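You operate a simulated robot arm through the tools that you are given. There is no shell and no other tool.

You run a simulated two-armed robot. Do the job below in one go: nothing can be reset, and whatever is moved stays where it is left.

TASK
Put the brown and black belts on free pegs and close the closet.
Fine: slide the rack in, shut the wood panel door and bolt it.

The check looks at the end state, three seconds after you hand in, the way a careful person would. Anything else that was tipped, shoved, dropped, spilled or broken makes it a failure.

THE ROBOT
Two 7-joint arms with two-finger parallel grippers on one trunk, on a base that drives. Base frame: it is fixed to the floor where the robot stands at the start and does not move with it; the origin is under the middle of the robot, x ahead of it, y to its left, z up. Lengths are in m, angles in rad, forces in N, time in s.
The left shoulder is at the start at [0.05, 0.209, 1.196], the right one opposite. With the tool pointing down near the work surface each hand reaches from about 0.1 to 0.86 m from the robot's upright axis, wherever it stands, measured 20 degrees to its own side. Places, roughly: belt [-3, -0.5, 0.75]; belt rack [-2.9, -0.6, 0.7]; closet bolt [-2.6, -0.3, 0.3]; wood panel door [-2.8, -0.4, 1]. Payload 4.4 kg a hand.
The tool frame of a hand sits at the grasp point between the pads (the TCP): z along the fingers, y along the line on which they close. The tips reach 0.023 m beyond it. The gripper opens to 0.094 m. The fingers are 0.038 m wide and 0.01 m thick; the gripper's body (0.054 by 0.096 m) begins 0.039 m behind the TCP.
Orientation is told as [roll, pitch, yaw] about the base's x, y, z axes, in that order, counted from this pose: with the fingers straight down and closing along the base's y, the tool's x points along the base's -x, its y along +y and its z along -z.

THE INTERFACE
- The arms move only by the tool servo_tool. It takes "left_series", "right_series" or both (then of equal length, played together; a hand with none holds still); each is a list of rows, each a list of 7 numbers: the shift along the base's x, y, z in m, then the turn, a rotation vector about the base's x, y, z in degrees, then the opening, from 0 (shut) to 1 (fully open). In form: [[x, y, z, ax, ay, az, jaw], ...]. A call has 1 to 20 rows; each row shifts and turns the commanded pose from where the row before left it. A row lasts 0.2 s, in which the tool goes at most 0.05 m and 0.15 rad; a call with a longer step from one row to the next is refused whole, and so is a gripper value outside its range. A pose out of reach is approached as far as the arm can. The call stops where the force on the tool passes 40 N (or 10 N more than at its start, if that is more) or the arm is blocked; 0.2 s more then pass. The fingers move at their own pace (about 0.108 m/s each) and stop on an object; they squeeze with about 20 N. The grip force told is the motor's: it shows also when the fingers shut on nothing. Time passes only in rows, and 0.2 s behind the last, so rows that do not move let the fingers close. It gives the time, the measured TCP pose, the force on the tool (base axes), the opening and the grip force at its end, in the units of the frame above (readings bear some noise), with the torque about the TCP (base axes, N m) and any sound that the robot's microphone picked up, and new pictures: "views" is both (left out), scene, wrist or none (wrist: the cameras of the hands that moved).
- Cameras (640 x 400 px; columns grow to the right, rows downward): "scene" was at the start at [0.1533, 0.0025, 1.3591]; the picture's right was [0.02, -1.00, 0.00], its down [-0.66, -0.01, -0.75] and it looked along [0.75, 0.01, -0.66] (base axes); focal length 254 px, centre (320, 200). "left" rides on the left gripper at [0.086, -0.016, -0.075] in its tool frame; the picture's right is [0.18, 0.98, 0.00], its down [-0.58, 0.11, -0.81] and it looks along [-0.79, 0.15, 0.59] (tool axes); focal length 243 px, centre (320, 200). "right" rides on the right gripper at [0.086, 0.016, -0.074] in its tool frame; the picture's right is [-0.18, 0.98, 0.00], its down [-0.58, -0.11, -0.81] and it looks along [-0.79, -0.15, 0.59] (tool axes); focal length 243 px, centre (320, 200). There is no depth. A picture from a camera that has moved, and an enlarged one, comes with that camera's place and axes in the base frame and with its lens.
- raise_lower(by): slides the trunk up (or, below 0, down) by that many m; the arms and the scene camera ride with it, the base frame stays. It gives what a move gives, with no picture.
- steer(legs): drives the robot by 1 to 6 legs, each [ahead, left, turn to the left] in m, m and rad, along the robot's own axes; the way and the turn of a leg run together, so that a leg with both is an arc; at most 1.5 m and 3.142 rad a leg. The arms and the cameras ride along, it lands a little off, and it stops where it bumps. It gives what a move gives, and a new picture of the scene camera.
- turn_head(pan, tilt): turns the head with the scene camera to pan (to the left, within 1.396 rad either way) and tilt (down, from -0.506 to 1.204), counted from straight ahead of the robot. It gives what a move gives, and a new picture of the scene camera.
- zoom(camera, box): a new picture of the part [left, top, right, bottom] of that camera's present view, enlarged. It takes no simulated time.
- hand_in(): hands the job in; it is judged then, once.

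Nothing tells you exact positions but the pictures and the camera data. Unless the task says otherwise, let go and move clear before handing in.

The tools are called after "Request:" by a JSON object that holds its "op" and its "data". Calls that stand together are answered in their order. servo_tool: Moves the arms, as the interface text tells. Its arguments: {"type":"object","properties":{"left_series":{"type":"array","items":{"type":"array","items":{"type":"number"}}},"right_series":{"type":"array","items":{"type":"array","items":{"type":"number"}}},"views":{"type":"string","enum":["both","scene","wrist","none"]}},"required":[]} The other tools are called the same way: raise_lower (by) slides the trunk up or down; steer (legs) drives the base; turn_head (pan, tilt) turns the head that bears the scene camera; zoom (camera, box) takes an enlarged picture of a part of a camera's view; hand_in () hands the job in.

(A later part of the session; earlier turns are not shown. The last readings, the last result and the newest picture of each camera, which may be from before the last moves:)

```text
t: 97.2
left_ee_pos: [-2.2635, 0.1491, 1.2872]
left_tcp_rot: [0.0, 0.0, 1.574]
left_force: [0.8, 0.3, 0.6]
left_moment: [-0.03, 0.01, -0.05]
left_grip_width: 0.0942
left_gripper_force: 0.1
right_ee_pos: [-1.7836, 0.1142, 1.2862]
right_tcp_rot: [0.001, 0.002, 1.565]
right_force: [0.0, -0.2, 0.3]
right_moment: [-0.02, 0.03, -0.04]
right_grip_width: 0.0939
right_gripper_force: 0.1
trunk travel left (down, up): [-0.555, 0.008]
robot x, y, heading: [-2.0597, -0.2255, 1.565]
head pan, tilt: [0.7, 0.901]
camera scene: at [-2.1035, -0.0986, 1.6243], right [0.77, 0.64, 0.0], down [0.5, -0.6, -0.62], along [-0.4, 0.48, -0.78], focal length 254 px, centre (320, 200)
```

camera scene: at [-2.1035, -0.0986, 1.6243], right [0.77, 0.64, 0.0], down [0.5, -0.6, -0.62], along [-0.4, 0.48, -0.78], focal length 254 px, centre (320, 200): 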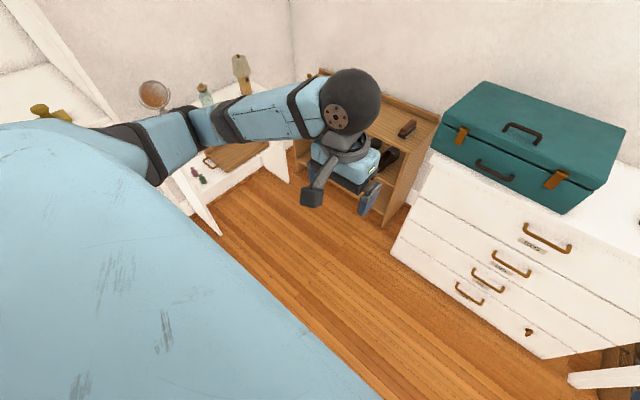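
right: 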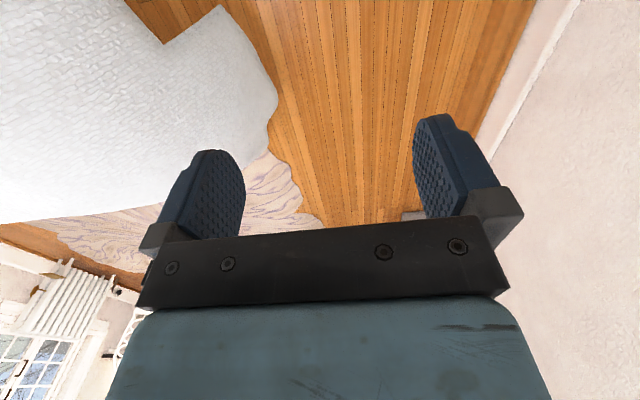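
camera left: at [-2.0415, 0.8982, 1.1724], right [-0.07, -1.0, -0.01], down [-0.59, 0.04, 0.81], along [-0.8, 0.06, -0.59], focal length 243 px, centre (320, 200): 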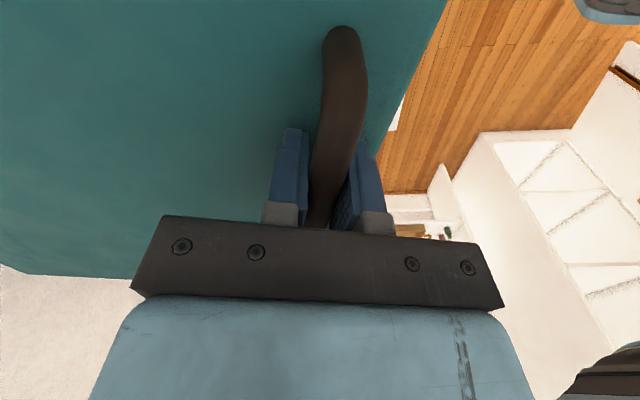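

Left arm is back to a good posture (elbow out). I'll return to the dresser and re-grip the handle, this time turning the wrist the other way, to finish the last ~0.037 m and ~4.6°.

Request:
{"op": "steer", "data": {"legs": [[0.45, 0, 0]]}}

Request:
{"op": "turn_head", "data": {"pan": 0.0, "tilt": 0.7}}

Request:
{"op": "zoom", "data": {"camera": "scene", "box": [220, 150, 420, 310]}}

```text
t: 100.0
left_ee_pos: [-2.2575, 0.5979, 1.2888]
left_tcp_rot: [0.0, -0.002, 1.566]
left_force: [-0.3, 0.5, 0.3]
left_moment: [0.0, 0.0, 0.0]
left_grip_width: 0.0938
left_gripper_force: 0.0
right_ee_pos: [-1.7788, 0.5604, 1.2853]
right_tcp_rot: [0.0, 0.002, 1.562]
right_force: [0.3, 0.4, -0.1]
right_moment: [-0.01, 0.01, 0.0]
right_grip_width: 0.0937
right_gripper_force: 0.1
trunk travel left (down, up): [-0.555, 0.008]
robot x, y, heading: [-2.0556, 0.2189, 1.554]
head pan, tilt: [0.7, 0.901]
camera scene: at [-2.0988, 0.3479, 1.6244], right [0.77, 0.64, 0.0], down [0.5, -0.6, -0.62], along [-0.39, 0.48, -0.78], focal length 254 px, centre (320, 200)
```

scene: 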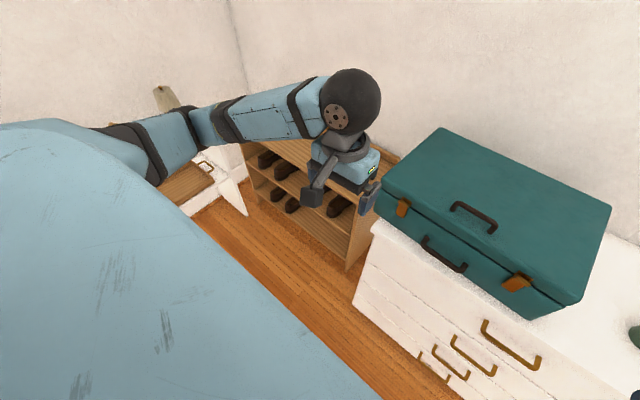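

```text
t: 101.0
left_ee_pos: [-2.2569, 0.5977, 1.2876]
left_tcp_rot: [0.001, 0.0, 1.565]
left_force: [-0.5, 0.6, -0.2]
left_moment: [-0.04, 0.0, -0.01]
left_grip_width: 0.0939
left_gripper_force: 0.0
right_ee_pos: [-1.7773, 0.5603, 1.2854]
right_tcp_rot: [0.0, 0.003, 1.561]
right_force: [1.3, -0.3, 0.6]
right_moment: [0.01, 0.01, 0.01]
right_grip_width: 0.0939
right_gripper_force: 0.0
trunk travel left (down, up): [-0.555, 0.008]
robot x, y, heading: [-2.0523, 0.2193, 1.556]
head pan, tilt: [0.0, 0.7]
camera scene: at [-2.05, 0.3752, 1.6404], right [1.0, -0.01, 0.0], down [-0.01, -0.64, -0.76], along [0.01, 0.76, -0.64], focal length 254 px, centre (320, 200)
```

scene: 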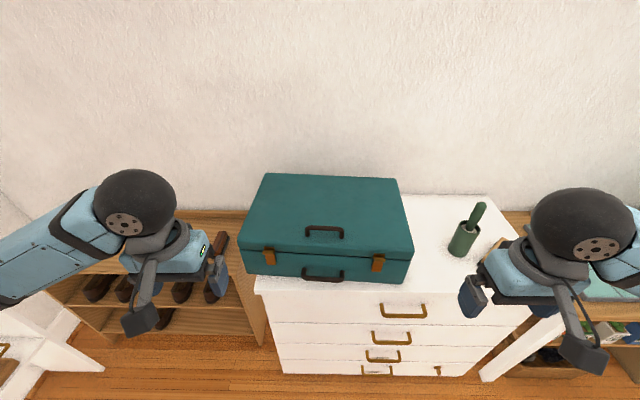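

```text
2.50 times, centred on (320, 230) of scene
camera zoom: at [-2.05, 0.3752, 1.6404], right [1.0, -0.01, 0.0], down [-0.01, -0.64, -0.76], along [0.01, 0.76, -0.64], focal length 635 px, centre (320, 125)
```

zoom: 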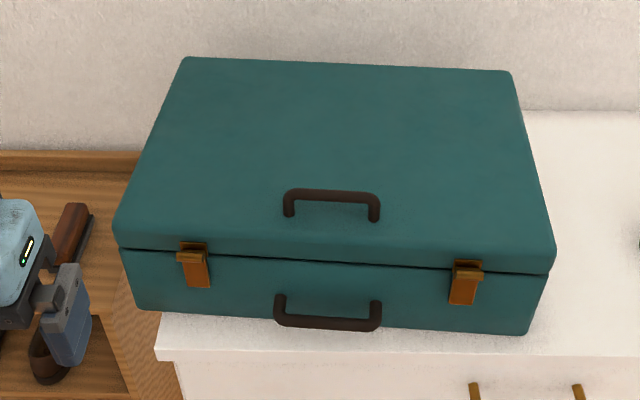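

Request:
{"op": "servo_tool", "data": {"left_series": [[0, 0, 0, 0, 0, -7.27, 1], [0, 0.01, 0, 0, 0, -7.27, 1], [0.02, 0.027, -0.003, 0, 0, -7.27, 1], [0.02, 0.027, -0.003, 0, 0, -7.27, 1], [0.02, 0.027, -0.003, 0, 0, -7.27, 1], [0.02, 0.027, -0.003, 0, 0, -7.27, 1], [0.02, 0.027, -0.003, 0, 0, -7.27, 1], [0.02, 0.027, -0.003, 0, 0, -7.27, 1], [0.02, 0.027, -0.003, 0, 0, -7.27, 1], [0.02, 0.027, -0.003, 0, 0, -7.27, 1], [0.02, 0.027, -0.003, 0, 0, -7.27, 1], [0.02, 0.027, -0.003, 0, 0, -7.27, 1], [0.028, 0.027, -0.003, 0, 0, -7.27, 1]], "views": "both"}}

```text
t: 103.8
left_ee_pos: [-2.0249, 0.9065, 1.2543]
left_tcp_rot: [-0.003, 0.002, -0.083]
left_force: [0.2, 0.0, -0.6]
left_moment: [-0.03, 0.05, 0.0]
left_grip_width: 0.094
left_gripper_force: 0.1
right_ee_pos: [-1.7755, 0.5613, 1.2847]
right_tcp_rot: [0.0, 0.002, 1.561]
right_force: [1.3, -0.1, 0.6]
right_moment: [0.0, 0.02, -0.03]
right_grip_width: 0.0939
right_gripper_force: 0.1
trunk travel left (down, up): [-0.555, 0.008]
robot x, y, heading: [-2.0529, 0.2228, 1.559]
head pan, tilt: [0.0, 0.7]
camera scene: at [-2.047, 0.3762, 1.6403], right [1.0, -0.01, 0.0], down [-0.01, -0.64, -0.76], along [0.01, 0.76, -0.64], focal length 254 px, centre (320, 200)
camera left: at [-2.1128, 0.8979, 1.3294], right [-0.1, 0.99, 0.0], down [0.59, 0.06, 0.81], along [0.8, 0.08, -0.59], focal length 243 px, centre (320, 200)
```

scene: 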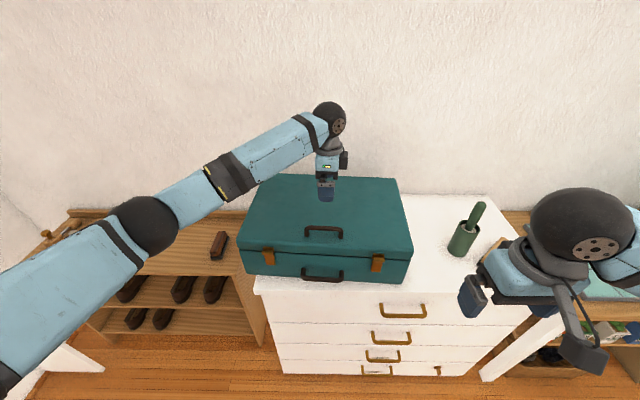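
left: 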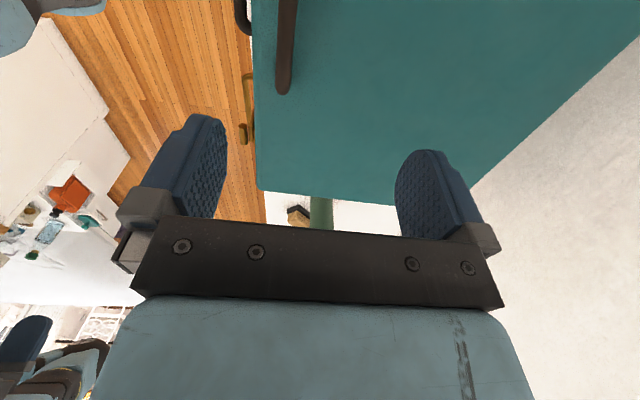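

Request:
{"op": "servo_tool", "data": {"left_series": [[0, -0.012, -0.03, 0, 0, 0, 1], [0, -0.012, -0.03, 0, 0, 0, 1], [0, 0, -0.03, 0, 0, 0, 1], [0, 0, -0.03, 0, 0, 0, 1], [0, 0, -0.027, 0, 0, 0, 1]], "views": "both"}}

```text
t: 105.0
left_ee_pos: [-2.0282, 0.8818, 1.1079]
left_tcp_rot: [0.0, 0.001, -0.084]
left_force: [1.3, 0.0, -0.4]
left_moment: [0.01, 0.02, 0.0]
left_grip_width: 0.0942
left_gripper_force: 0.1
right_ee_pos: [-1.7774, 0.5594, 1.2854]
right_tcp_rot: [0.002, 0.001, 1.561]
right_force: [0.2, 0.5, 0.4]
right_moment: [0.0, 0.03, 0.0]
right_grip_width: 0.0941
right_gripper_force: 0.0
trunk travel left (down, up): [-0.555, 0.008]
robot x, y, heading: [-2.0556, 0.2243, 1.555]
head pan, tilt: [0.0, 0.7]
camera scene: at [-2.0496, 0.3756, 1.6405], right [1.0, -0.01, 0.0], down [-0.01, -0.64, -0.76], along [0.01, 0.76, -0.64], focal length 254 px, centre (320, 200)
camera left: at [-2.1174, 0.8719, 1.1819], right [-0.1, 0.99, 0.0], down [0.59, 0.06, 0.81], along [0.8, 0.08, -0.59], focal length 243 px, centre (320, 200)
```

scene: 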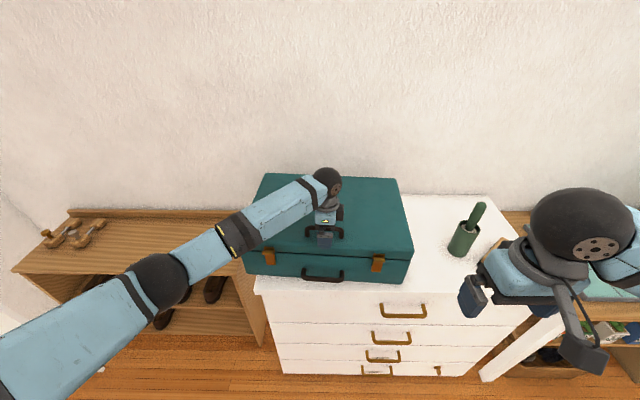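
left: 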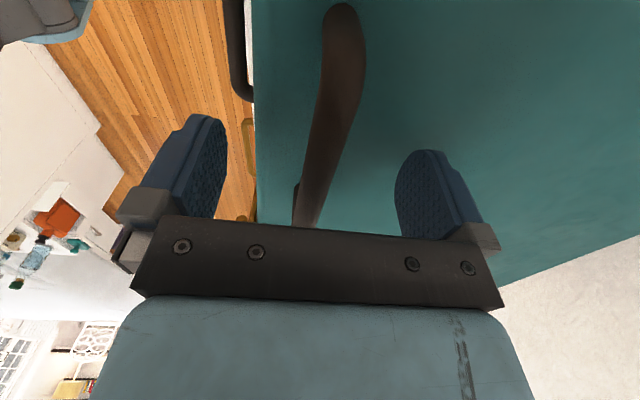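

Request:
{"op": "servo_tool", "data": {"left_series": [[0, 0, 0, 0, 0, 0, 0], [0, 0, 0, 0, 0, 0, 0], [0, 0, 0, 0, 0, 0, 0], [0, 0, 0, 0, 0, 0, 0], [0.012, 0, 0, 0, 0, 1.6, 0], [0.013, 0, 0, 0, 0, 1.6, 0], [0.012, 0, 0, 0, 0, 1.6, 0], [0, 0, 0, 0, 0, 0, 0]], "views": "scene"}}

Request:
{"op": "zoom", "data": {"camera": "scene", "box": [220, 150, 420, 310]}}

```text
t: 106.8
left_ee_pos: [-1.9918, 0.8806, 1.1067]
left_tcp_rot: [-0.002, -0.002, 0.0]
left_force: [-3.1, -1.2, 0.1]
left_moment: [-0.01, 0.21, -0.77]
left_grip_width: 0.0141
left_gripper_force: 20.4
right_ee_pos: [-1.7791, 0.5603, 1.2855]
right_tcp_rot: [-0.001, 0.0, 1.563]
right_force: [-0.4, -0.4, 1.0]
right_moment: [0.02, -0.04, -0.01]
right_grip_width: 0.094
right_gripper_force: 0.1
trunk travel left (down, up): [-0.555, 0.008]
robot x, y, heading: [-2.0546, 0.2216, 1.556]
head pan, tilt: [0.0, 0.7]
camera scene: at [-2.0503, 0.3758, 1.6403], right [1.0, -0.01, 0.0], down [-0.01, -0.64, -0.76], along [0.01, 0.76, -0.64], focal length 254 px, centre (320, 200)
```

scene: 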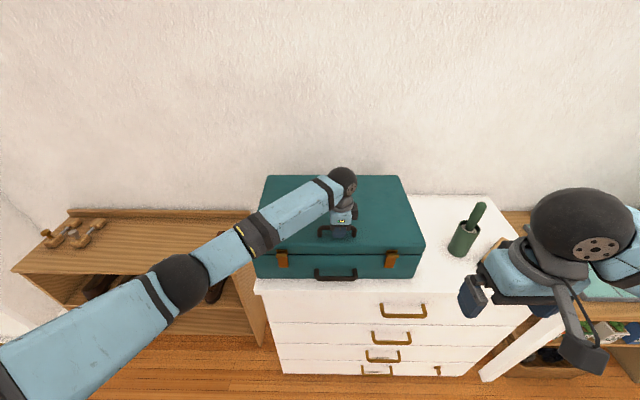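

```text
2.50 times, centred on (320, 230) of scene
camera zoom: at [-2.0503, 0.3758, 1.6403], right [1.0, -0.01, 0.0], down [-0.01, -0.64, -0.76], along [0.01, 0.76, -0.64], focal length 635 px, centre (320, 125)
```

zoom: 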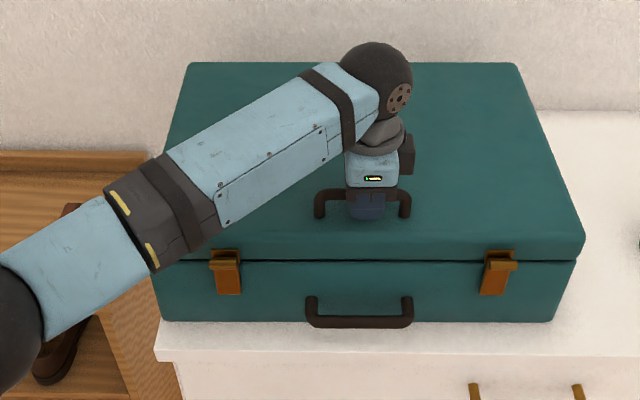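

The suitcase latches now match their original positions within about a centimetre. Release, rise and retrace the left arm.

Request:
{"op": "servo_tool", "data": {"left_series": [[0, 0, 0, 0, 0, 0, 1], [0, 0, 0, 0, 0, 0, 1], [0, 0, 0, 0, 0, 0, 1], [0, 0, 0.03, 0, 0, 0, 1], [0, 0, 0.03, 0, 0, 0, 1], [0, 0, 0.04, 0, 0, 0, 1], [0, 0, 0.045, 0, 0, 0, 1]], "views": "none"}}

Request:
{"op": "servo_tool", "data": {"left_series": [[-0.025, -0.025, 0.003, 0, 0, 6.92, 1], [-0.025, -0.025, 0.003, 0, 0, 6.92, 1], [-0.025, -0.025, 0.003, 0, 0, 6.92, 1], [-0.025, -0.025, 0.003, 0, 0, 6.92, 1], [-0.025, -0.025, 0.003, 0, 0, 6.92, 1], [-0.025, -0.025, 0.003, 0, 0, 6.92, 1], [-0.025, -0.025, 0.003, 0, 0, 6.92, 1], [-0.025, -0.025, 0.003, 0, 0, 6.92, 1], [-0.02, -0.025, 0.003, 0, 0, 6.92, 1], [-0.02, -0.025, 0.003, 0, 0, 6.92, 1], [-0.015, -0.02, 0.003, 0, 0, 6.92, 1], [-0.015, -0.02, 0.002, 0, 0, 6.92, 1], [0, 0, 0, 0, 0, 6.92, 1]], "views": "scene"}}

```text
t: 108.4
left_ee_pos: [-1.9919, 0.8767, 1.2523]
left_tcp_rot: [0.001, 0.0, 0.001]
left_force: [-0.2, -0.7, 0.3]
left_moment: [0.01, 0.01, 0.0]
left_grip_width: 0.094
left_gripper_force: 0.1
right_ee_pos: [-1.7778, 0.5589, 1.2853]
right_tcp_rot: [-0.002, 0.001, 1.56]
right_force: [-0.5, 0.0, 0.3]
right_moment: [0.0, 0.01, 0.02]
right_grip_width: 0.0936
right_gripper_force: 0.0
trunk travel left (down, up): [-0.555, 0.008]
robot x, y, heading: [-2.0519, 0.2192, 1.557]
head pan, tilt: [0.0, 0.7]
```

```text
t: 111.2
left_ee_pos: [-2.2627, 0.5916, 1.2876]
left_tcp_rot: [0.001, 0.001, 1.571]
left_force: [-0.2, 0.4, 0.4]
left_moment: [0.01, 0.01, 0.0]
left_grip_width: 0.0942
left_gripper_force: 0.1
right_ee_pos: [-1.7764, 0.561, 1.2848]
right_tcp_rot: [0.002, 0.0, 1.561]
right_force: [0.0, 0.5, 0.2]
right_moment: [0.01, 0.02, -0.02]
right_grip_width: 0.0939
right_gripper_force: 0.1
trunk travel left (down, up): [-0.555, 0.008]
robot x, y, heading: [-2.0525, 0.2257, 1.562]
head pan, tilt: [0.0, 0.7]
camera scene: at [-2.0494, 0.376, 1.6404], right [1.0, -0.01, 0.0], down [-0.01, -0.64, -0.76], along [0.01, 0.76, -0.64], focal length 254 px, centre (320, 200)
```

scene: 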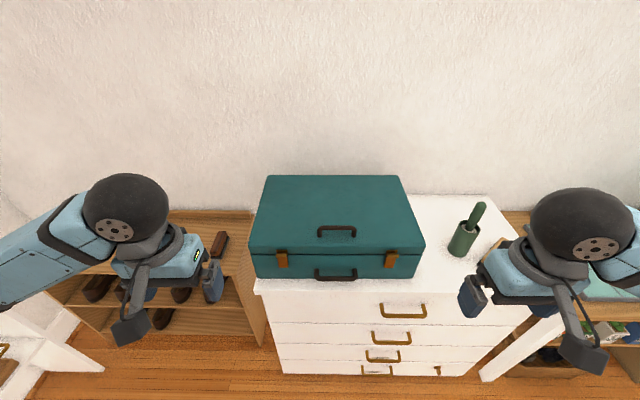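

The suitcase is back. Now sideways to the fallen yellow box on the table, keeping clear of everything (arms high and in front).

Request:
{"op": "steer", "data": {"legs": [[0, -1.3, 0]]}}

Request:
{"op": "turn_head", "data": {"pan": 0.0, "tilt": 0.75}}

```text
t: 122.7
left_ee_pos: [-0.9845, 0.585, 1.2875]
left_tcp_rot: [-0.002, 0.001, 1.593]
left_force: [-0.2, 0.3, 0.5]
left_moment: [0.0, -0.01, -0.05]
left_grip_width: 0.0939
left_gripper_force: 0.0
right_ee_pos: [-0.499, 0.5678, 1.2858]
right_tcp_rot: [0.0, 0.002, 1.584]
right_force: [0.3, 0.5, -0.2]
right_moment: [0.04, -0.01, -0.02]
right_grip_width: 0.0941
right_gripper_force: 0.0
trunk travel left (down, up): [-0.555, 0.008]
robot x, y, heading: [-0.7675, 0.2207, 1.584]
head pan, tilt: [0.0, 0.7]
camera scene: at [-0.7667, 0.3759, 1.6404], right [1.0, 0.01, 0.0], down [0.01, -0.64, -0.76], along [-0.01, 0.76, -0.64], focal length 254 px, centre (320, 200)
```

scene: 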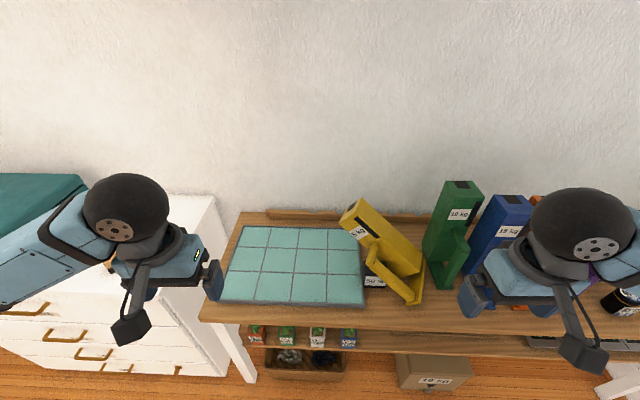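

```text
t: 123.3
left_ee_pos: [-0.9851, 0.5856, 1.2868]
left_tcp_rot: [-0.001, -0.001, 1.594]
left_force: [0.1, 0.1, 0.8]
left_moment: [-0.02, 0.01, 0.02]
left_grip_width: 0.094
left_gripper_force: 0.0
right_ee_pos: [-0.4996, 0.5679, 1.2847]
right_tcp_rot: [0.0, 0.001, 1.588]
right_force: [-0.5, -0.1, -0.6]
right_moment: [-0.01, 0.0, -0.01]
right_grip_width: 0.0938
right_gripper_force: 0.0
trunk travel left (down, up): [-0.555, 0.008]
robot x, y, heading: [-0.766, 0.2211, 1.584]
head pan, tilt: [0.0, 0.75]
camera scene: at [-0.7665, 0.3738, 1.6362], right [1.0, 0.01, 0.0], down [0.01, -0.68, -0.73], along [-0.01, 0.73, -0.68], focal length 254 px, centre (320, 200)
```

scene: 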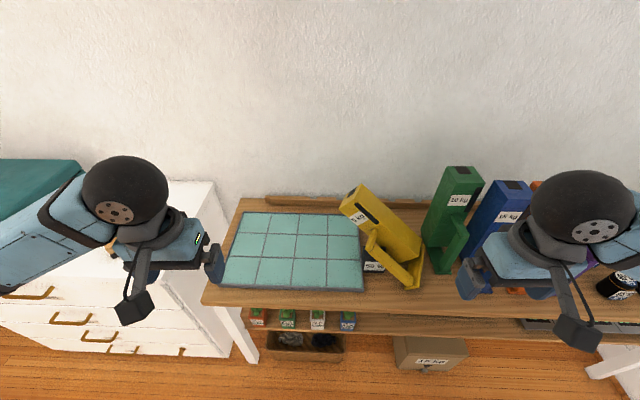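

Request:
{"op": "zoom", "data": {"camera": "scene", "box": [310, 150, 510, 310]}}

Request:
{"op": "steer", "data": {"legs": [[0, -0.12, -0.02]]}}

Request:
{"op": "zoom", "data": {"camera": "scene", "box": [240, 150, 440, 310]}}

```text
2.50 times, centred on (410, 230) of scene
camera zoom: at [-0.7665, 0.3738, 1.6362], right [1.0, 0.01, 0.0], down [0.01, -0.68, -0.73], along [-0.01, 0.73, -0.68], focal length 635 px, centre (95, 125)
```

zoom: 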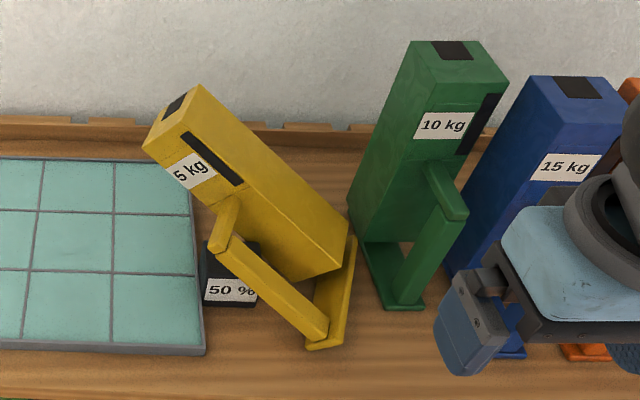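

```text
t: 125.0
left_ee_pos: [-0.8631, 0.5893, 1.2873]
left_tcp_rot: [-0.002, 0.0, 1.575]
left_force: [0.0, 0.1, 0.2]
left_moment: [-0.01, -0.02, 0.01]
left_grip_width: 0.0939
left_gripper_force: 0.0
right_ee_pos: [-0.3778, 0.5626, 1.2858]
right_tcp_rot: [0.001, 0.002, 1.568]
right_force: [0.7, 0.1, 0.4]
right_moment: [0.02, 0.0, -0.02]
right_grip_width: 0.0939
right_gripper_force: 0.0
trunk travel left (down, up): [-0.555, 0.008]
robot x, y, heading: [-0.645, 0.2226, 1.563]
head pan, tilt: [0.0, 0.75]
camera scene: at [-0.6495, 0.3742, 1.6362], right [1.0, -0.01, 0.0], down [0.0, -0.68, -0.73], along [0.01, 0.73, -0.68], focal length 254 px, centre (320, 200)
```

scene: 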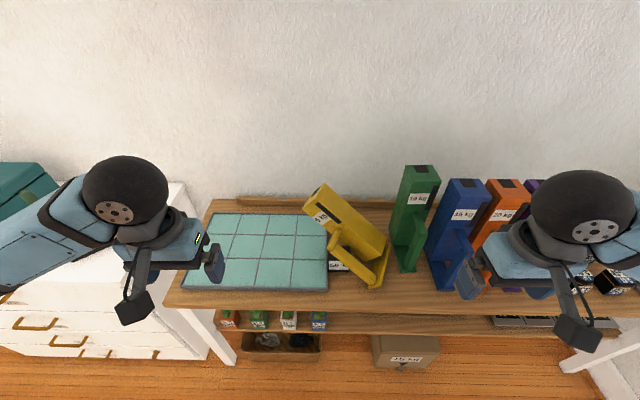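

```text
2.50 times, centred on (340, 230) of scene
camera zoom: at [-0.6495, 0.3742, 1.6362], right [1.0, -0.01, 0.0], down [0.0, -0.68, -0.73], along [0.01, 0.73, -0.68], focal length 635 px, centre (270, 125)
```

zoom: 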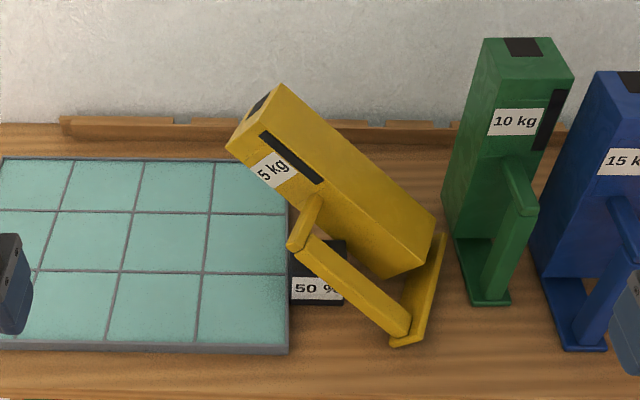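

The yellow box fell to the left onto the black "50 %" cube; the green box also looks pushed back about 6 cm. I'll inspect with the wrist cameras.

Request:
{"op": "zoom", "data": {"camera": "right", "box": [0, 0, 640, 400]}}

Request:
{"op": "zoom", "data": {"camera": "left", "box": [0, 0, 640, 400]}}

Request:
{"op": "turn_head", "data": {"pan": -0.45, "tilt": 0.6}}

```text
1.00 times, centred on (320, 200) of right (not enlarged: the box is as wide or as high as the picture)
camera zoom: at [-0.3944, 0.4754, 1.3606], right [-0.98, 0.19, 0.0], down [0.11, 0.58, 0.81], along [0.15, 0.79, -0.59], focal length 243 px, centre (320, 200)
```

zoom: 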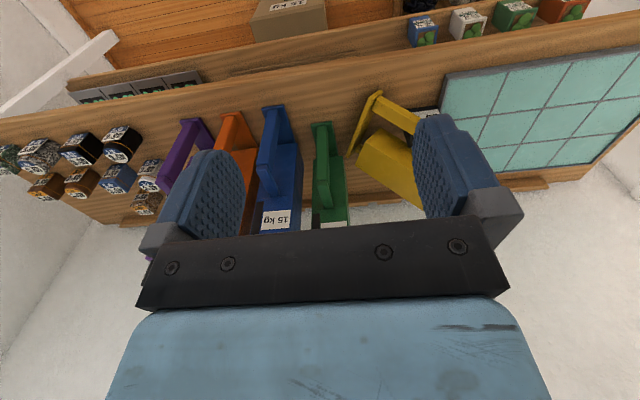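

```text
1.00 times, centred on (320, 200) of left (not enlarged: the box is as wide or as high as the picture)
camera zoom: at [-0.8472, 0.5037, 1.362], right [-0.98, -0.19, 0.0], down [-0.11, 0.58, 0.81], along [-0.15, 0.79, -0.59], focal length 243 px, centre (320, 200)
```

zoom: 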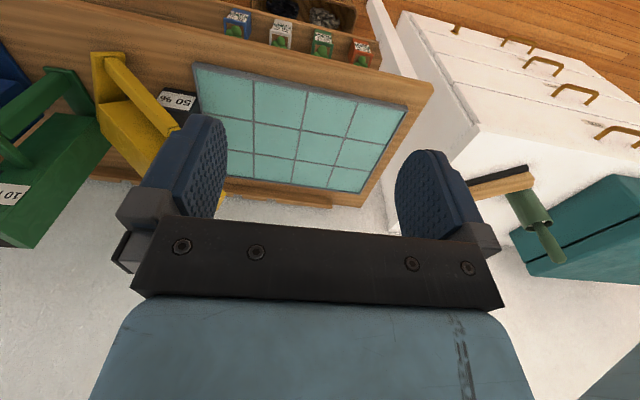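

```text
t: 125.9
left_ee_pos: [-0.8615, 0.5905, 1.287]
left_tcp_rot: [0.0, 0.001, 1.575]
left_force: [-0.2, 0.2, -0.7]
left_moment: [0.01, 0.0, 0.0]
left_grip_width: 0.0939
left_gripper_force: 0.1
right_ee_pos: [-0.3763, 0.5624, 1.2854]
right_tcp_rot: [0.0, 0.0, 1.567]
right_force: [-0.7, -0.2, -0.2]
right_moment: [0.02, 0.01, 0.0]
right_grip_width: 0.094
right_gripper_force: 0.2
trunk travel left (down, up): [-0.555, 0.008]
robot x, y, heading: [-0.6522, 0.2223, 1.565]
head pan, tilt: [-0.45, 0.6]
camera scene: at [-0.6104, 0.3706, 1.649], right [0.9, -0.44, 0.0], down [-0.25, -0.51, -0.82], along [0.36, 0.74, -0.57], focal length 254 px, centre (320, 200)
```

scene: 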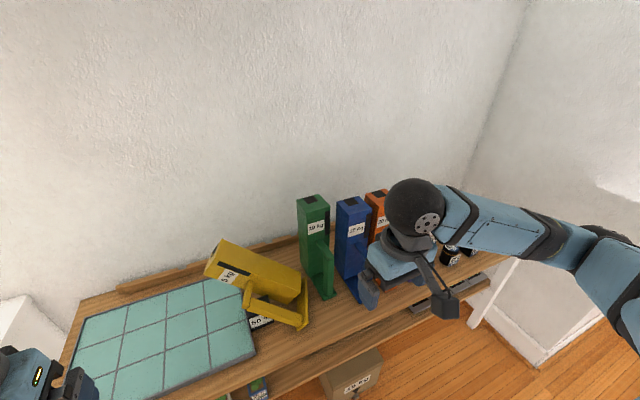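

Blue, orange and purple feet line up at y≈0.808 with 0.11 m spacing, so green belongs at x≈-0.315 (moved back ~0.076) and yellow at x≈-0.425. First I'll tilt the right hand forward to grip green's handle and pull it back into line.

Request:
{"op": "servo_tool", "data": {"right_series": [[0.005, 0.01, -0.02, 7.5, 0, 0, 1], [0.01, 0.02, -0.03, 7.5, 0, 0, 1], [0.01, 0.02, -0.03, 7.5, 0, 0, 1], [0.01, 0.02, -0.03, 7.5, 0, 0, 1], [0.01, 0.02, -0.03, 7.5, 0, 0, 1], [0.01, 0.02, -0.03, 7.5, 0, 0, 1]], "views": "wrist"}}

Request:
{"op": "turn_head", "data": {"pan": -0.35, "tilt": 0.8}}

Request:
{"op": "zoom", "data": {"camera": "scene", "box": [180, 120, 440, 320]}}

```text
t: 127.3
left_ee_pos: [-0.8623, 0.5894, 1.2875]
left_tcp_rot: [0.001, 0.0, 1.575]
left_force: [0.0, -0.7, -0.2]
left_moment: [-0.01, 0.0, 0.02]
left_grip_width: 0.0941
left_gripper_force: 0.1
right_ee_pos: [-0.3204, 0.6784, 1.1119]
right_tcp_rot: [0.004, -0.785, 1.567]
right_force: [0.3, 0.0, -0.6]
right_moment: [0.0, -0.04, -0.03]
right_grip_width: 0.094
right_gripper_force: 0.0
right hand out of reach, approached as far as the arm can: row 1
trunk travel left (down, up): [-0.555, 0.008]
robot x, y, heading: [-0.646, 0.2191, 1.562]
head pan, tilt: [-0.45, 0.6]
camera right: at [-0.3366, 0.5635, 1.1038], right [-0.98, 0.13, 0.13], down [0.11, -0.16, 0.98], along [0.15, 0.98, 0.14], focal length 243 px, centre (320, 200)
```

right: 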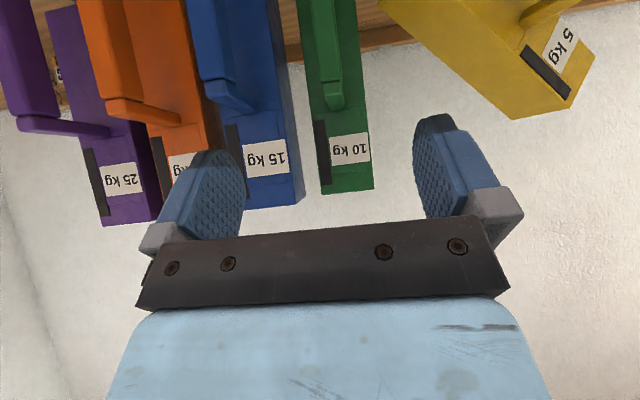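

```text
t: 128.1
left_ee_pos: [-0.8627, 0.5898, 1.2869]
left_tcp_rot: [-0.001, -0.001, 1.575]
left_force: [-0.4, 0.1, 0.0]
left_moment: [-0.01, 0.04, -0.01]
left_grip_width: 0.094
left_gripper_force: 0.0
right_ee_pos: [-0.3202, 0.6788, 1.1124]
right_tcp_rot: [0.003, -0.782, 1.566]
right_force: [-0.4, 0.4, -0.1]
right_moment: [-0.01, -0.03, -0.02]
right_grip_width: 0.0941
right_gripper_force: 0.1
trunk travel left (down, up): [-0.555, 0.008]
robot x, y, heading: [-0.6522, 0.2207, 1.566]
head pan, tilt: [-0.351, 0.799]
camera scene: at [-0.621, 0.3669, 1.6322], right [0.94, -0.35, 0.0], down [-0.25, -0.67, -0.7], along [0.24, 0.65, -0.72], focal length 254 px, centre (320, 200)
```

scene: 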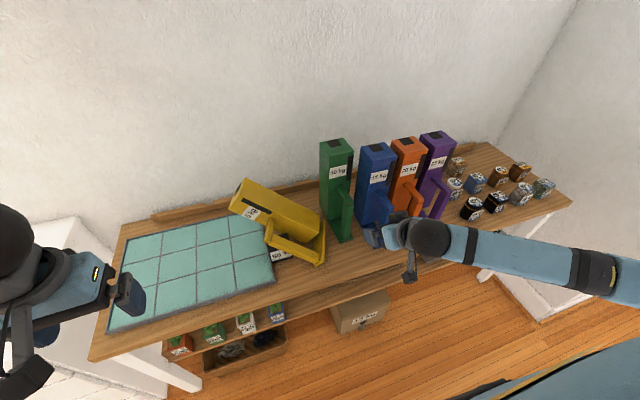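

```text
2.00 times, centred on (310, 220) of scene
camera zoom: at [-0.621, 0.3669, 1.6322], right [0.94, -0.35, 0.0], down [-0.25, -0.67, -0.7], along [0.24, 0.65, -0.72], focal length 508 px, centre (340, 160)
```

zoom: 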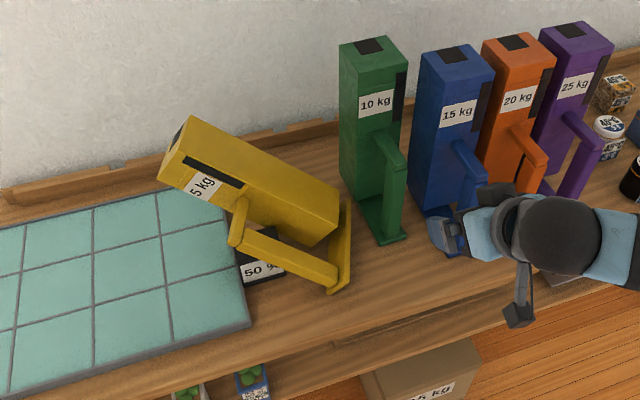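

Request:
{"op": "servo_tool", "data": {"right_series": [[0, 0.036, -0.019, 0, 0, 0, 1], [0, 0.036, -0.019, 0, 0, 0, 1], [0, 0.036, -0.019, 0, 0, 0, 1], [0, 0.036, -0.019, 0, 0, 0, 1], [0, 0.036, -0.019, 0, 0, 0, 1]], "views": "both"}}

Request:
{"op": "zoom", "data": {"camera": "scene", "box": [280, 120, 440, 280]}}

```text
t: 129.2
left_ee_pos: [-0.8634, 0.591, 1.2878]
left_tcp_rot: [0.0, 0.0, 1.574]
left_force: [-0.7, -0.5, -0.1]
left_moment: [-0.01, 0.01, -0.01]
left_grip_width: 0.0941
left_gripper_force: 0.1
right_ee_pos: [-0.324, 0.8611, 1.016]
right_tcp_rot: [0.002, -0.782, 1.567]
right_force: [0.8, -0.1, 0.4]
right_moment: [0.0, 0.0, -0.03]
right_grip_width: 0.0939
right_gripper_force: 0.1
trunk travel left (down, up): [-0.555, 0.008]
robot x, y, heading: [-0.6507, 0.2222, 1.563]
head pan, tilt: [-0.351, 0.799]
camera scene: at [-0.6216, 0.3684, 1.6321], right [0.94, -0.35, 0.0], down [-0.25, -0.67, -0.7], along [0.24, 0.65, -0.72], focal length 254 px, centre (320, 200)
camera right: at [-0.3407, 0.7468, 1.0088], right [-0.98, 0.13, 0.13], down [0.11, -0.16, 0.98], along [0.15, 0.98, 0.14], focal length 243 px, centre (320, 200)
```

scene: 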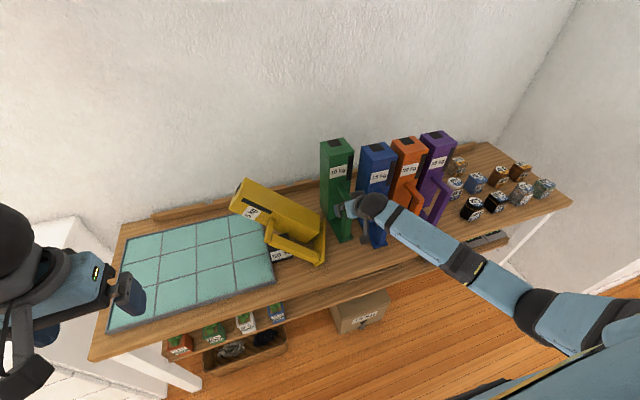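
right: 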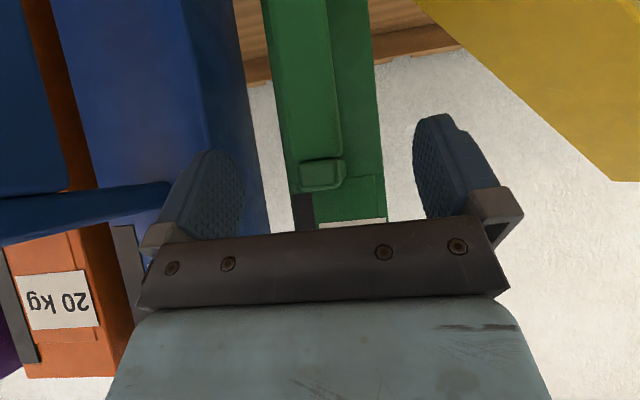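

```text
2.50 times, centred on (360, 200) of scene
camera zoom: at [-0.6216, 0.3684, 1.6321], right [0.94, -0.35, 0.0], down [-0.25, -0.67, -0.7], along [0.24, 0.65, -0.72], focal length 635 px, centre (220, 200)
```

zoom: 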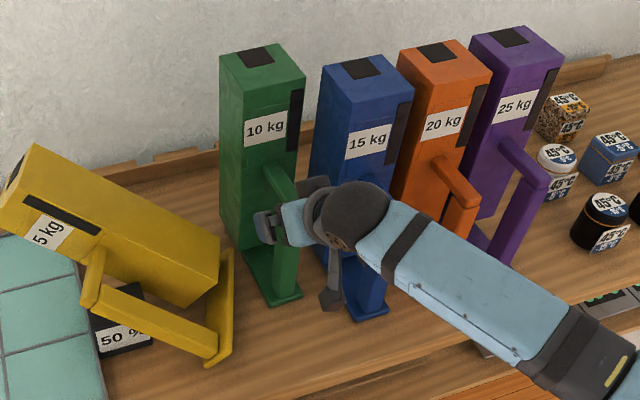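

Request:
{"op": "servo_tool", "data": {"right_series": [[0, 0.015, -0.016, 0, 0, 0, 1], [0.001, 0.013, -0.016, 0, 0, 0, 1], [0, 0, 0, 0, 0, 0, 0.6], [0, 0, 0, 0, 0, 0, 0.2], [0, 0, 0, 0, 0, 0, 0], [0, 0, 0, 0, 0, 0, 0], [0, 0, 0, 0, 0, 0, 0]], "views": "wrist"}}

```text
t: 130.8
left_ee_pos: [-0.8629, 0.589, 1.2874]
left_tcp_rot: [-0.001, 0.001, 1.573]
left_force: [0.7, -1.0, -0.2]
left_moment: [0.04, -0.03, -0.01]
left_grip_width: 0.094
left_gripper_force: 0.0
right_ee_pos: [-0.3227, 0.8867, 0.9864]
right_tcp_rot: [0.002, -0.782, 1.566]
right_force: [1.1, 1.0, 1.7]
right_moment: [-0.01, -0.33, 0.21]
right_grip_width: 0.0278
right_gripper_force: 19.8
trunk travel left (down, up): [-0.555, 0.008]
robot x, y, heading: [-0.6487, 0.2242, 1.564]
head pan, tilt: [-0.351, 0.799]
camera right: at [-0.3383, 0.7728, 0.9784], right [-0.98, 0.13, 0.13], down [0.11, -0.16, 0.98], along [0.15, 0.98, 0.14], focal length 243 px, centre (320, 200)
```

right: 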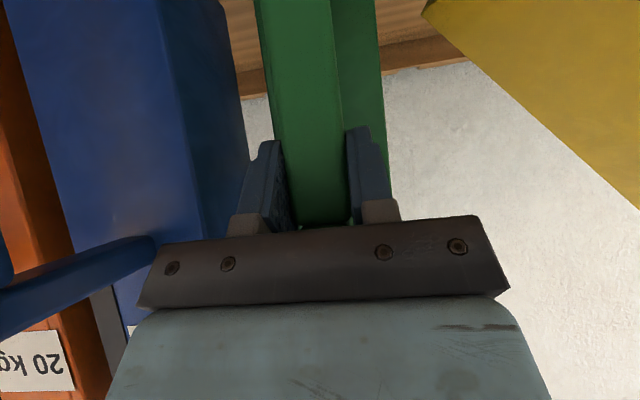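

Request:
{"op": "servo_tool", "data": {"right_series": [[0, -0.008, 0, 0, 0, 0, 0], [0.001, -0.012, 0, 0, 0, 0, 0], [0.001, -0.014, 0, 0, 0, 0, 0], [0.001, -0.014, 0, 0, 0, 0, 0], [0.001, -0.014, 0, 0, 0, 0, 0], [0.001, -0.012, 0, 0, 0, 0, 0]], "views": "both"}}

Request:
{"op": "zoom", "data": {"camera": "scene", "box": [280, 120, 440, 280]}}

```text
t: 132.2
left_ee_pos: [-0.8617, 0.5899, 1.2875]
left_tcp_rot: [-0.001, 0.001, 1.574]
left_force: [-0.4, 0.6, 0.6]
left_moment: [0.01, 0.01, 0.01]
left_grip_width: 0.0938
left_gripper_force: 0.1
right_ee_pos: [-0.3164, 0.8135, 0.9864]
right_tcp_rot: [0.006, -0.781, 1.562]
right_force: [0.5, -0.7, -0.3]
right_moment: [-0.22, -0.09, -0.01]
right_grip_width: 0.0279
right_gripper_force: 20.0
trunk travel left (down, up): [-0.555, 0.008]
robot x, y, heading: [-0.6543, 0.225, 1.567]
head pan, tilt: [-0.351, 0.799]
camera scene: at [-0.6206, 0.3668, 1.6321], right [0.94, -0.35, 0.0], down [-0.25, -0.67, -0.7], along [0.24, 0.65, -0.72], focal length 254 px, centre (320, 200)
camera right: at [-0.3325, 0.6991, 0.979], right [-0.98, 0.13, 0.13], down [0.11, -0.16, 0.98], along [0.15, 0.98, 0.14], focal length 243 px, centre (320, 200)
```

scene: 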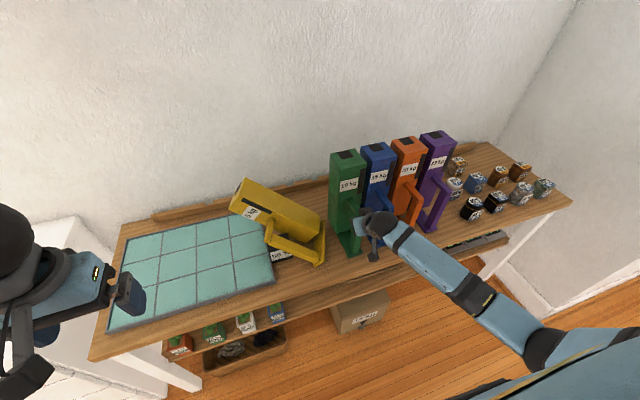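
right: 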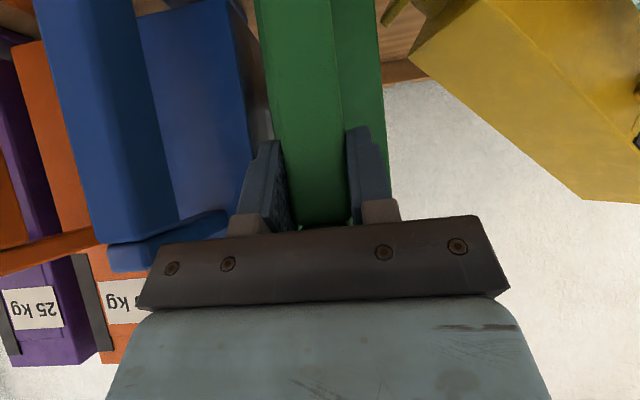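

```text
2.50 times, centred on (360, 200) of scene
camera zoom: at [-0.6206, 0.3668, 1.6321], right [0.94, -0.35, 0.0], down [-0.25, -0.67, -0.7], along [0.24, 0.65, -0.72], focal length 635 px, centre (220, 200)
```

zoom: 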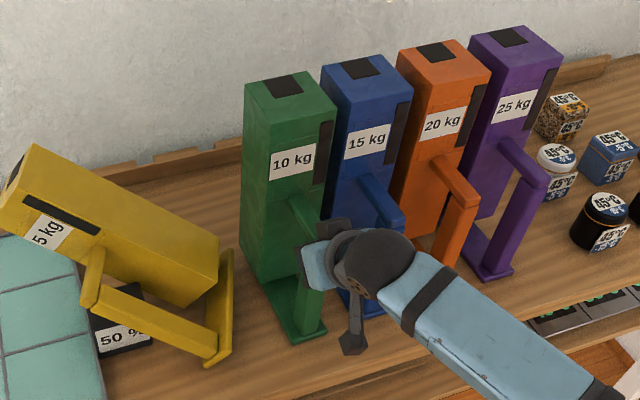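

Green is back in line. Release partially and withdraw the right hand.

Request:
{"op": "servo_tool", "data": {"right_series": [[0, 0, 0, 0, 0, 0, 0.6], [0, 0, 0, 0, 0, 0, 0.6], [0, -0.03, 0.015, 0, 0, 0, 0.6], [0, -0.04, 0.02, 0, 0, 0, 0.6], [0, -0.04, 0.02, 0, 0, 0, 0.6], [0, -0.03, 0.03, 0, 0, 0, 0.8]], "views": "both"}}

Request:
{"op": "zoom", "data": {"camera": "scene", "box": [200, 120, 440, 280]}}

```text
t: 133.7
left_ee_pos: [-0.863, 0.5874, 1.2889]
left_tcp_rot: [-0.001, -0.001, 1.575]
left_force: [-0.2, -0.6, 0.5]
left_moment: [0.01, 0.0, -0.03]
left_grip_width: 0.094
left_gripper_force: 0.0
right_ee_pos: [-0.3169, 0.674, 1.0733]
right_tcp_rot: [0.003, -0.785, 1.565]
right_force: [0.2, 0.8, -0.4]
right_moment: [0.01, 0.0, 0.0]
right_grip_width: 0.0753
right_gripper_force: 0.0
trunk travel left (down, up): [-0.555, 0.008]
robot x, y, heading: [-0.6521, 0.2236, 1.566]
head pan, tilt: [-0.351, 0.799]
camera scene: at [-0.6213, 0.3651, 1.6324], right [0.94, -0.35, 0.0], down [-0.25, -0.67, -0.7], along [0.24, 0.65, -0.72], focal length 254 px, centre (320, 200)
camera right: at [-0.3339, 0.5593, 1.0641], right [-0.98, 0.13, 0.13], down [0.11, -0.16, 0.98], along [0.15, 0.98, 0.14], focal length 243 px, centre (320, 200)
```

scene: 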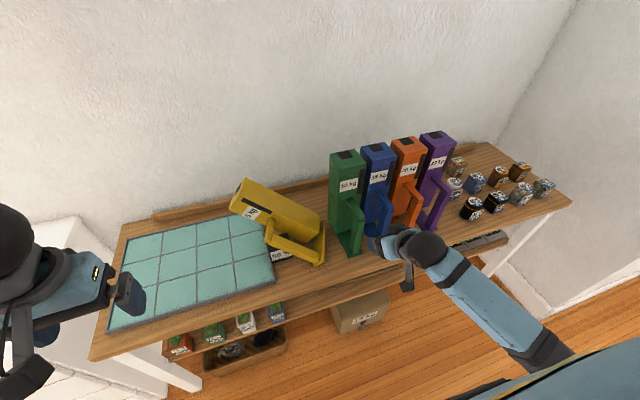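
right: 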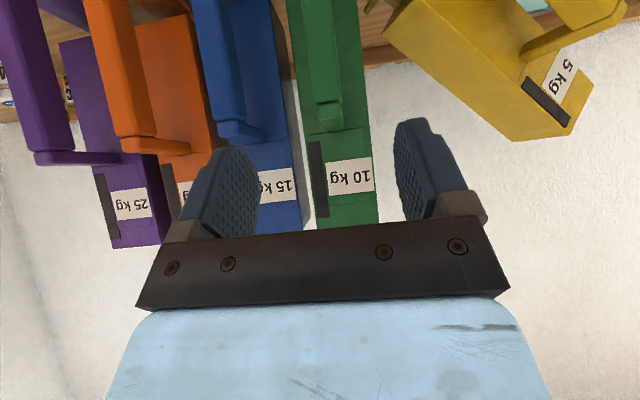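

```text
2.50 times, centred on (320, 200) of scene
camera zoom: at [-0.6213, 0.3651, 1.6324], right [0.94, -0.35, 0.0], down [-0.25, -0.67, -0.7], along [0.24, 0.65, -0.72], focal length 635 px, centre (320, 200)
```

zoom: 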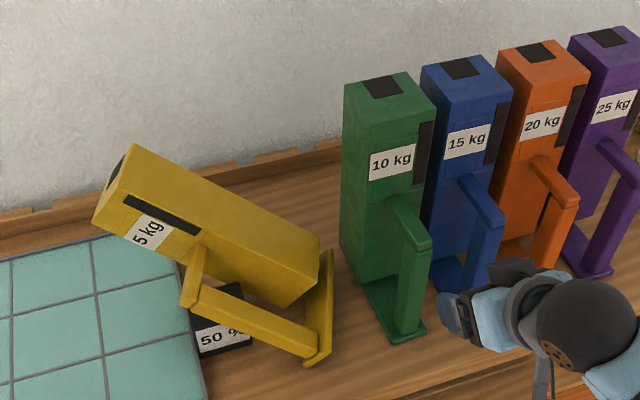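

Green is fixed. For the yellow box I'll point the right hand horizontally forward and roll it to match the tilted handle bar (lean ≈45° to the left, handle at about [-0.57, 0.87, 0.92]), standing off in front first.

Request:
{"op": "servo_tool", "data": {"right_series": [[-0.02, -0.005, -0.005, 7.5, 0, 0, 1], [-0.02, -0.005, -0.005, 7.5, 0, 0, 1], [-0.02, 0, -0.005, 7.5, 0, 0, 1], [-0.02, 0, -0.005, 7.5, 0, 0, 1], [-0.02, 0, -0.005, 7.5, 0, 0, 1], [-0.02, 0, -0.005, 7.5, 0, 0, 1], [-0.02, 0, -0.005, 0, 0, -6.5, 1], [-0.02, 0, -0.005, 0, 0, -6.5, 1], [-0.02, 0, -0.005, -1.65, -7.15, 0, 1], [-0.02, 0, -0.005, -1.65, -7.15, 0, 1], [-0.02, 0, -0.005, -1.65, -7.15, 0, 1], [-0.02, 0, -0.005, -1.65, -7.15, 0, 1], [-0.02, 0, 0, -1.65, -7.15, 0, 1], [-0.02, 0, 0, -1.65, -7.15, 0, 1]], "views": "both"}}

```text
t: 135.3
left_ee_pos: [-0.8621, 0.5901, 1.2873]
left_tcp_rot: [0.0, -0.002, 1.577]
left_force: [-0.2, -0.5, -0.9]
left_moment: [0.0, -0.02, -0.01]
left_grip_width: 0.094
left_gripper_force: 0.0
right_ee_pos: [-0.3951, 0.6553, 1.0233]
right_tcp_rot: [-1.581, -1.349, -3.11]
right_force: [0.4, 0.4, -0.1]
right_moment: [-0.01, 0.01, -0.03]
right_grip_width: 0.0941
right_gripper_force: 0.1
right hand out of reach, approached as far as the arm can: row 8
trunk travel left (down, up): [-0.555, 0.008]
robot x, y, heading: [-0.6484, 0.2216, 1.563]
head pan, tilt: [-0.351, 0.799]
stopped in row 8 (right hand): the arm was blocked; the commanded pose is now the measured one
camera scene: at [-0.6205, 0.3664, 1.6322], right [0.94, -0.35, 0.0], down [-0.25, -0.67, -0.7], along [0.24, 0.65, -0.72], focal length 254 px, centre (320, 200)
camera right: at [-0.3897, 0.5789, 0.9344], right [-1.0, -0.02, -0.04], down [0.0, -0.81, 0.59], along [-0.04, 0.59, 0.81], focal length 243 px, centre (320, 200)
```

scene: 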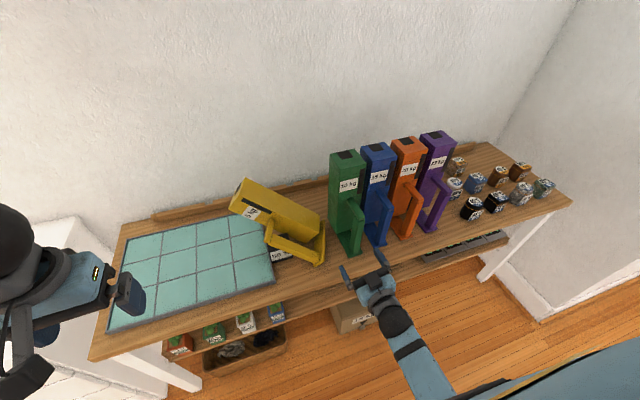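
right: 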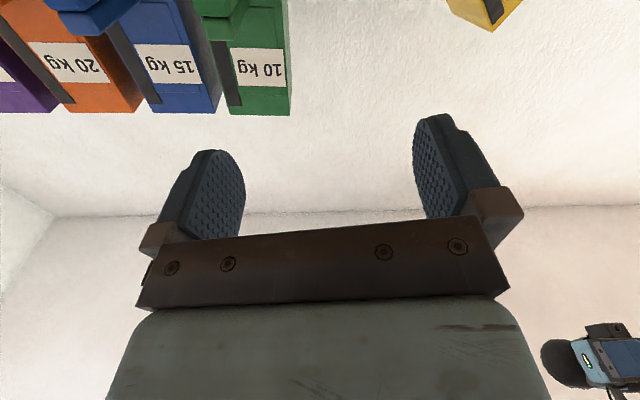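

The right arm reaches a limit there; the left hand suits better (it approaches from the upper left). I'll park the right hand first.

Request:
{"op": "servo_tool", "data": {"right_series": [[0.01, 0, 0.005, -7.5, 0, 0, 1], [0.01, 0, 0.01, -7.5, 0, 0, 1], [0.01, 0, 0.02, -7.5, 0, 0, 1], [0.01, 0, 0.02, -7.5, 0, 0, 1], [0.01, 0, 0.02, -7.5, 0, 0, 1], [0.01, 0, 0.02, -7.5, 0, 0, 1], [0, -0.01, 0.03, -7.5, 0, 0, 1], [0, -0.01, 0.03, -7.5, 0, 0, 1], [0, -0.02, 0.03, -7.5, 0, 0, 1], [0, -0.02, 0.03, -7.5, 0, 0, 1], [0, -0.02, 0.03, -7.5, 0, 0, 1], [0, -0.02, 0.02, -7.5, 0, 0, 1]], "views": "scene"}}

```text
t: 137.9
left_ee_pos: [-0.864, 0.5894, 1.2869]
left_tcp_rot: [-0.001, 0.0, 1.576]
left_force: [-0.5, 0.4, -0.4]
left_moment: [0.0, -0.01, 0.0]
left_grip_width: 0.0941
left_gripper_force: 0.1
right_ee_pos: [-0.3377, 0.5621, 1.2888]
right_tcp_rot: [0.016, -0.011, 1.787]
right_force: [0.2, 0.0, 0.5]
right_moment: [0.01, -0.03, 0.03]
right_grip_width: 0.0941
right_gripper_force: 0.0
right hand out of reach, approached as far as the arm can: row 12
trunk travel left (down, up): [-0.555, 0.008]
robot x, y, heading: [-0.6476, 0.2276, 1.563]
head pan, tilt: [-0.351, 0.799]
camera scene: at [-0.6225, 0.3666, 1.6322], right [0.94, -0.35, 0.0], down [-0.25, -0.67, -0.7], along [0.24, 0.65, -0.72], focal length 254 px, centre (320, 200)
```

scene: 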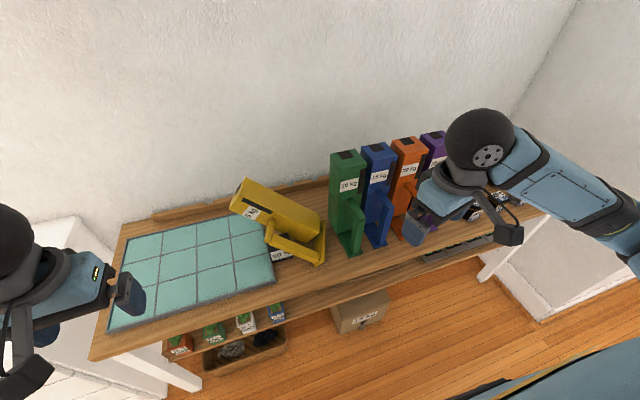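

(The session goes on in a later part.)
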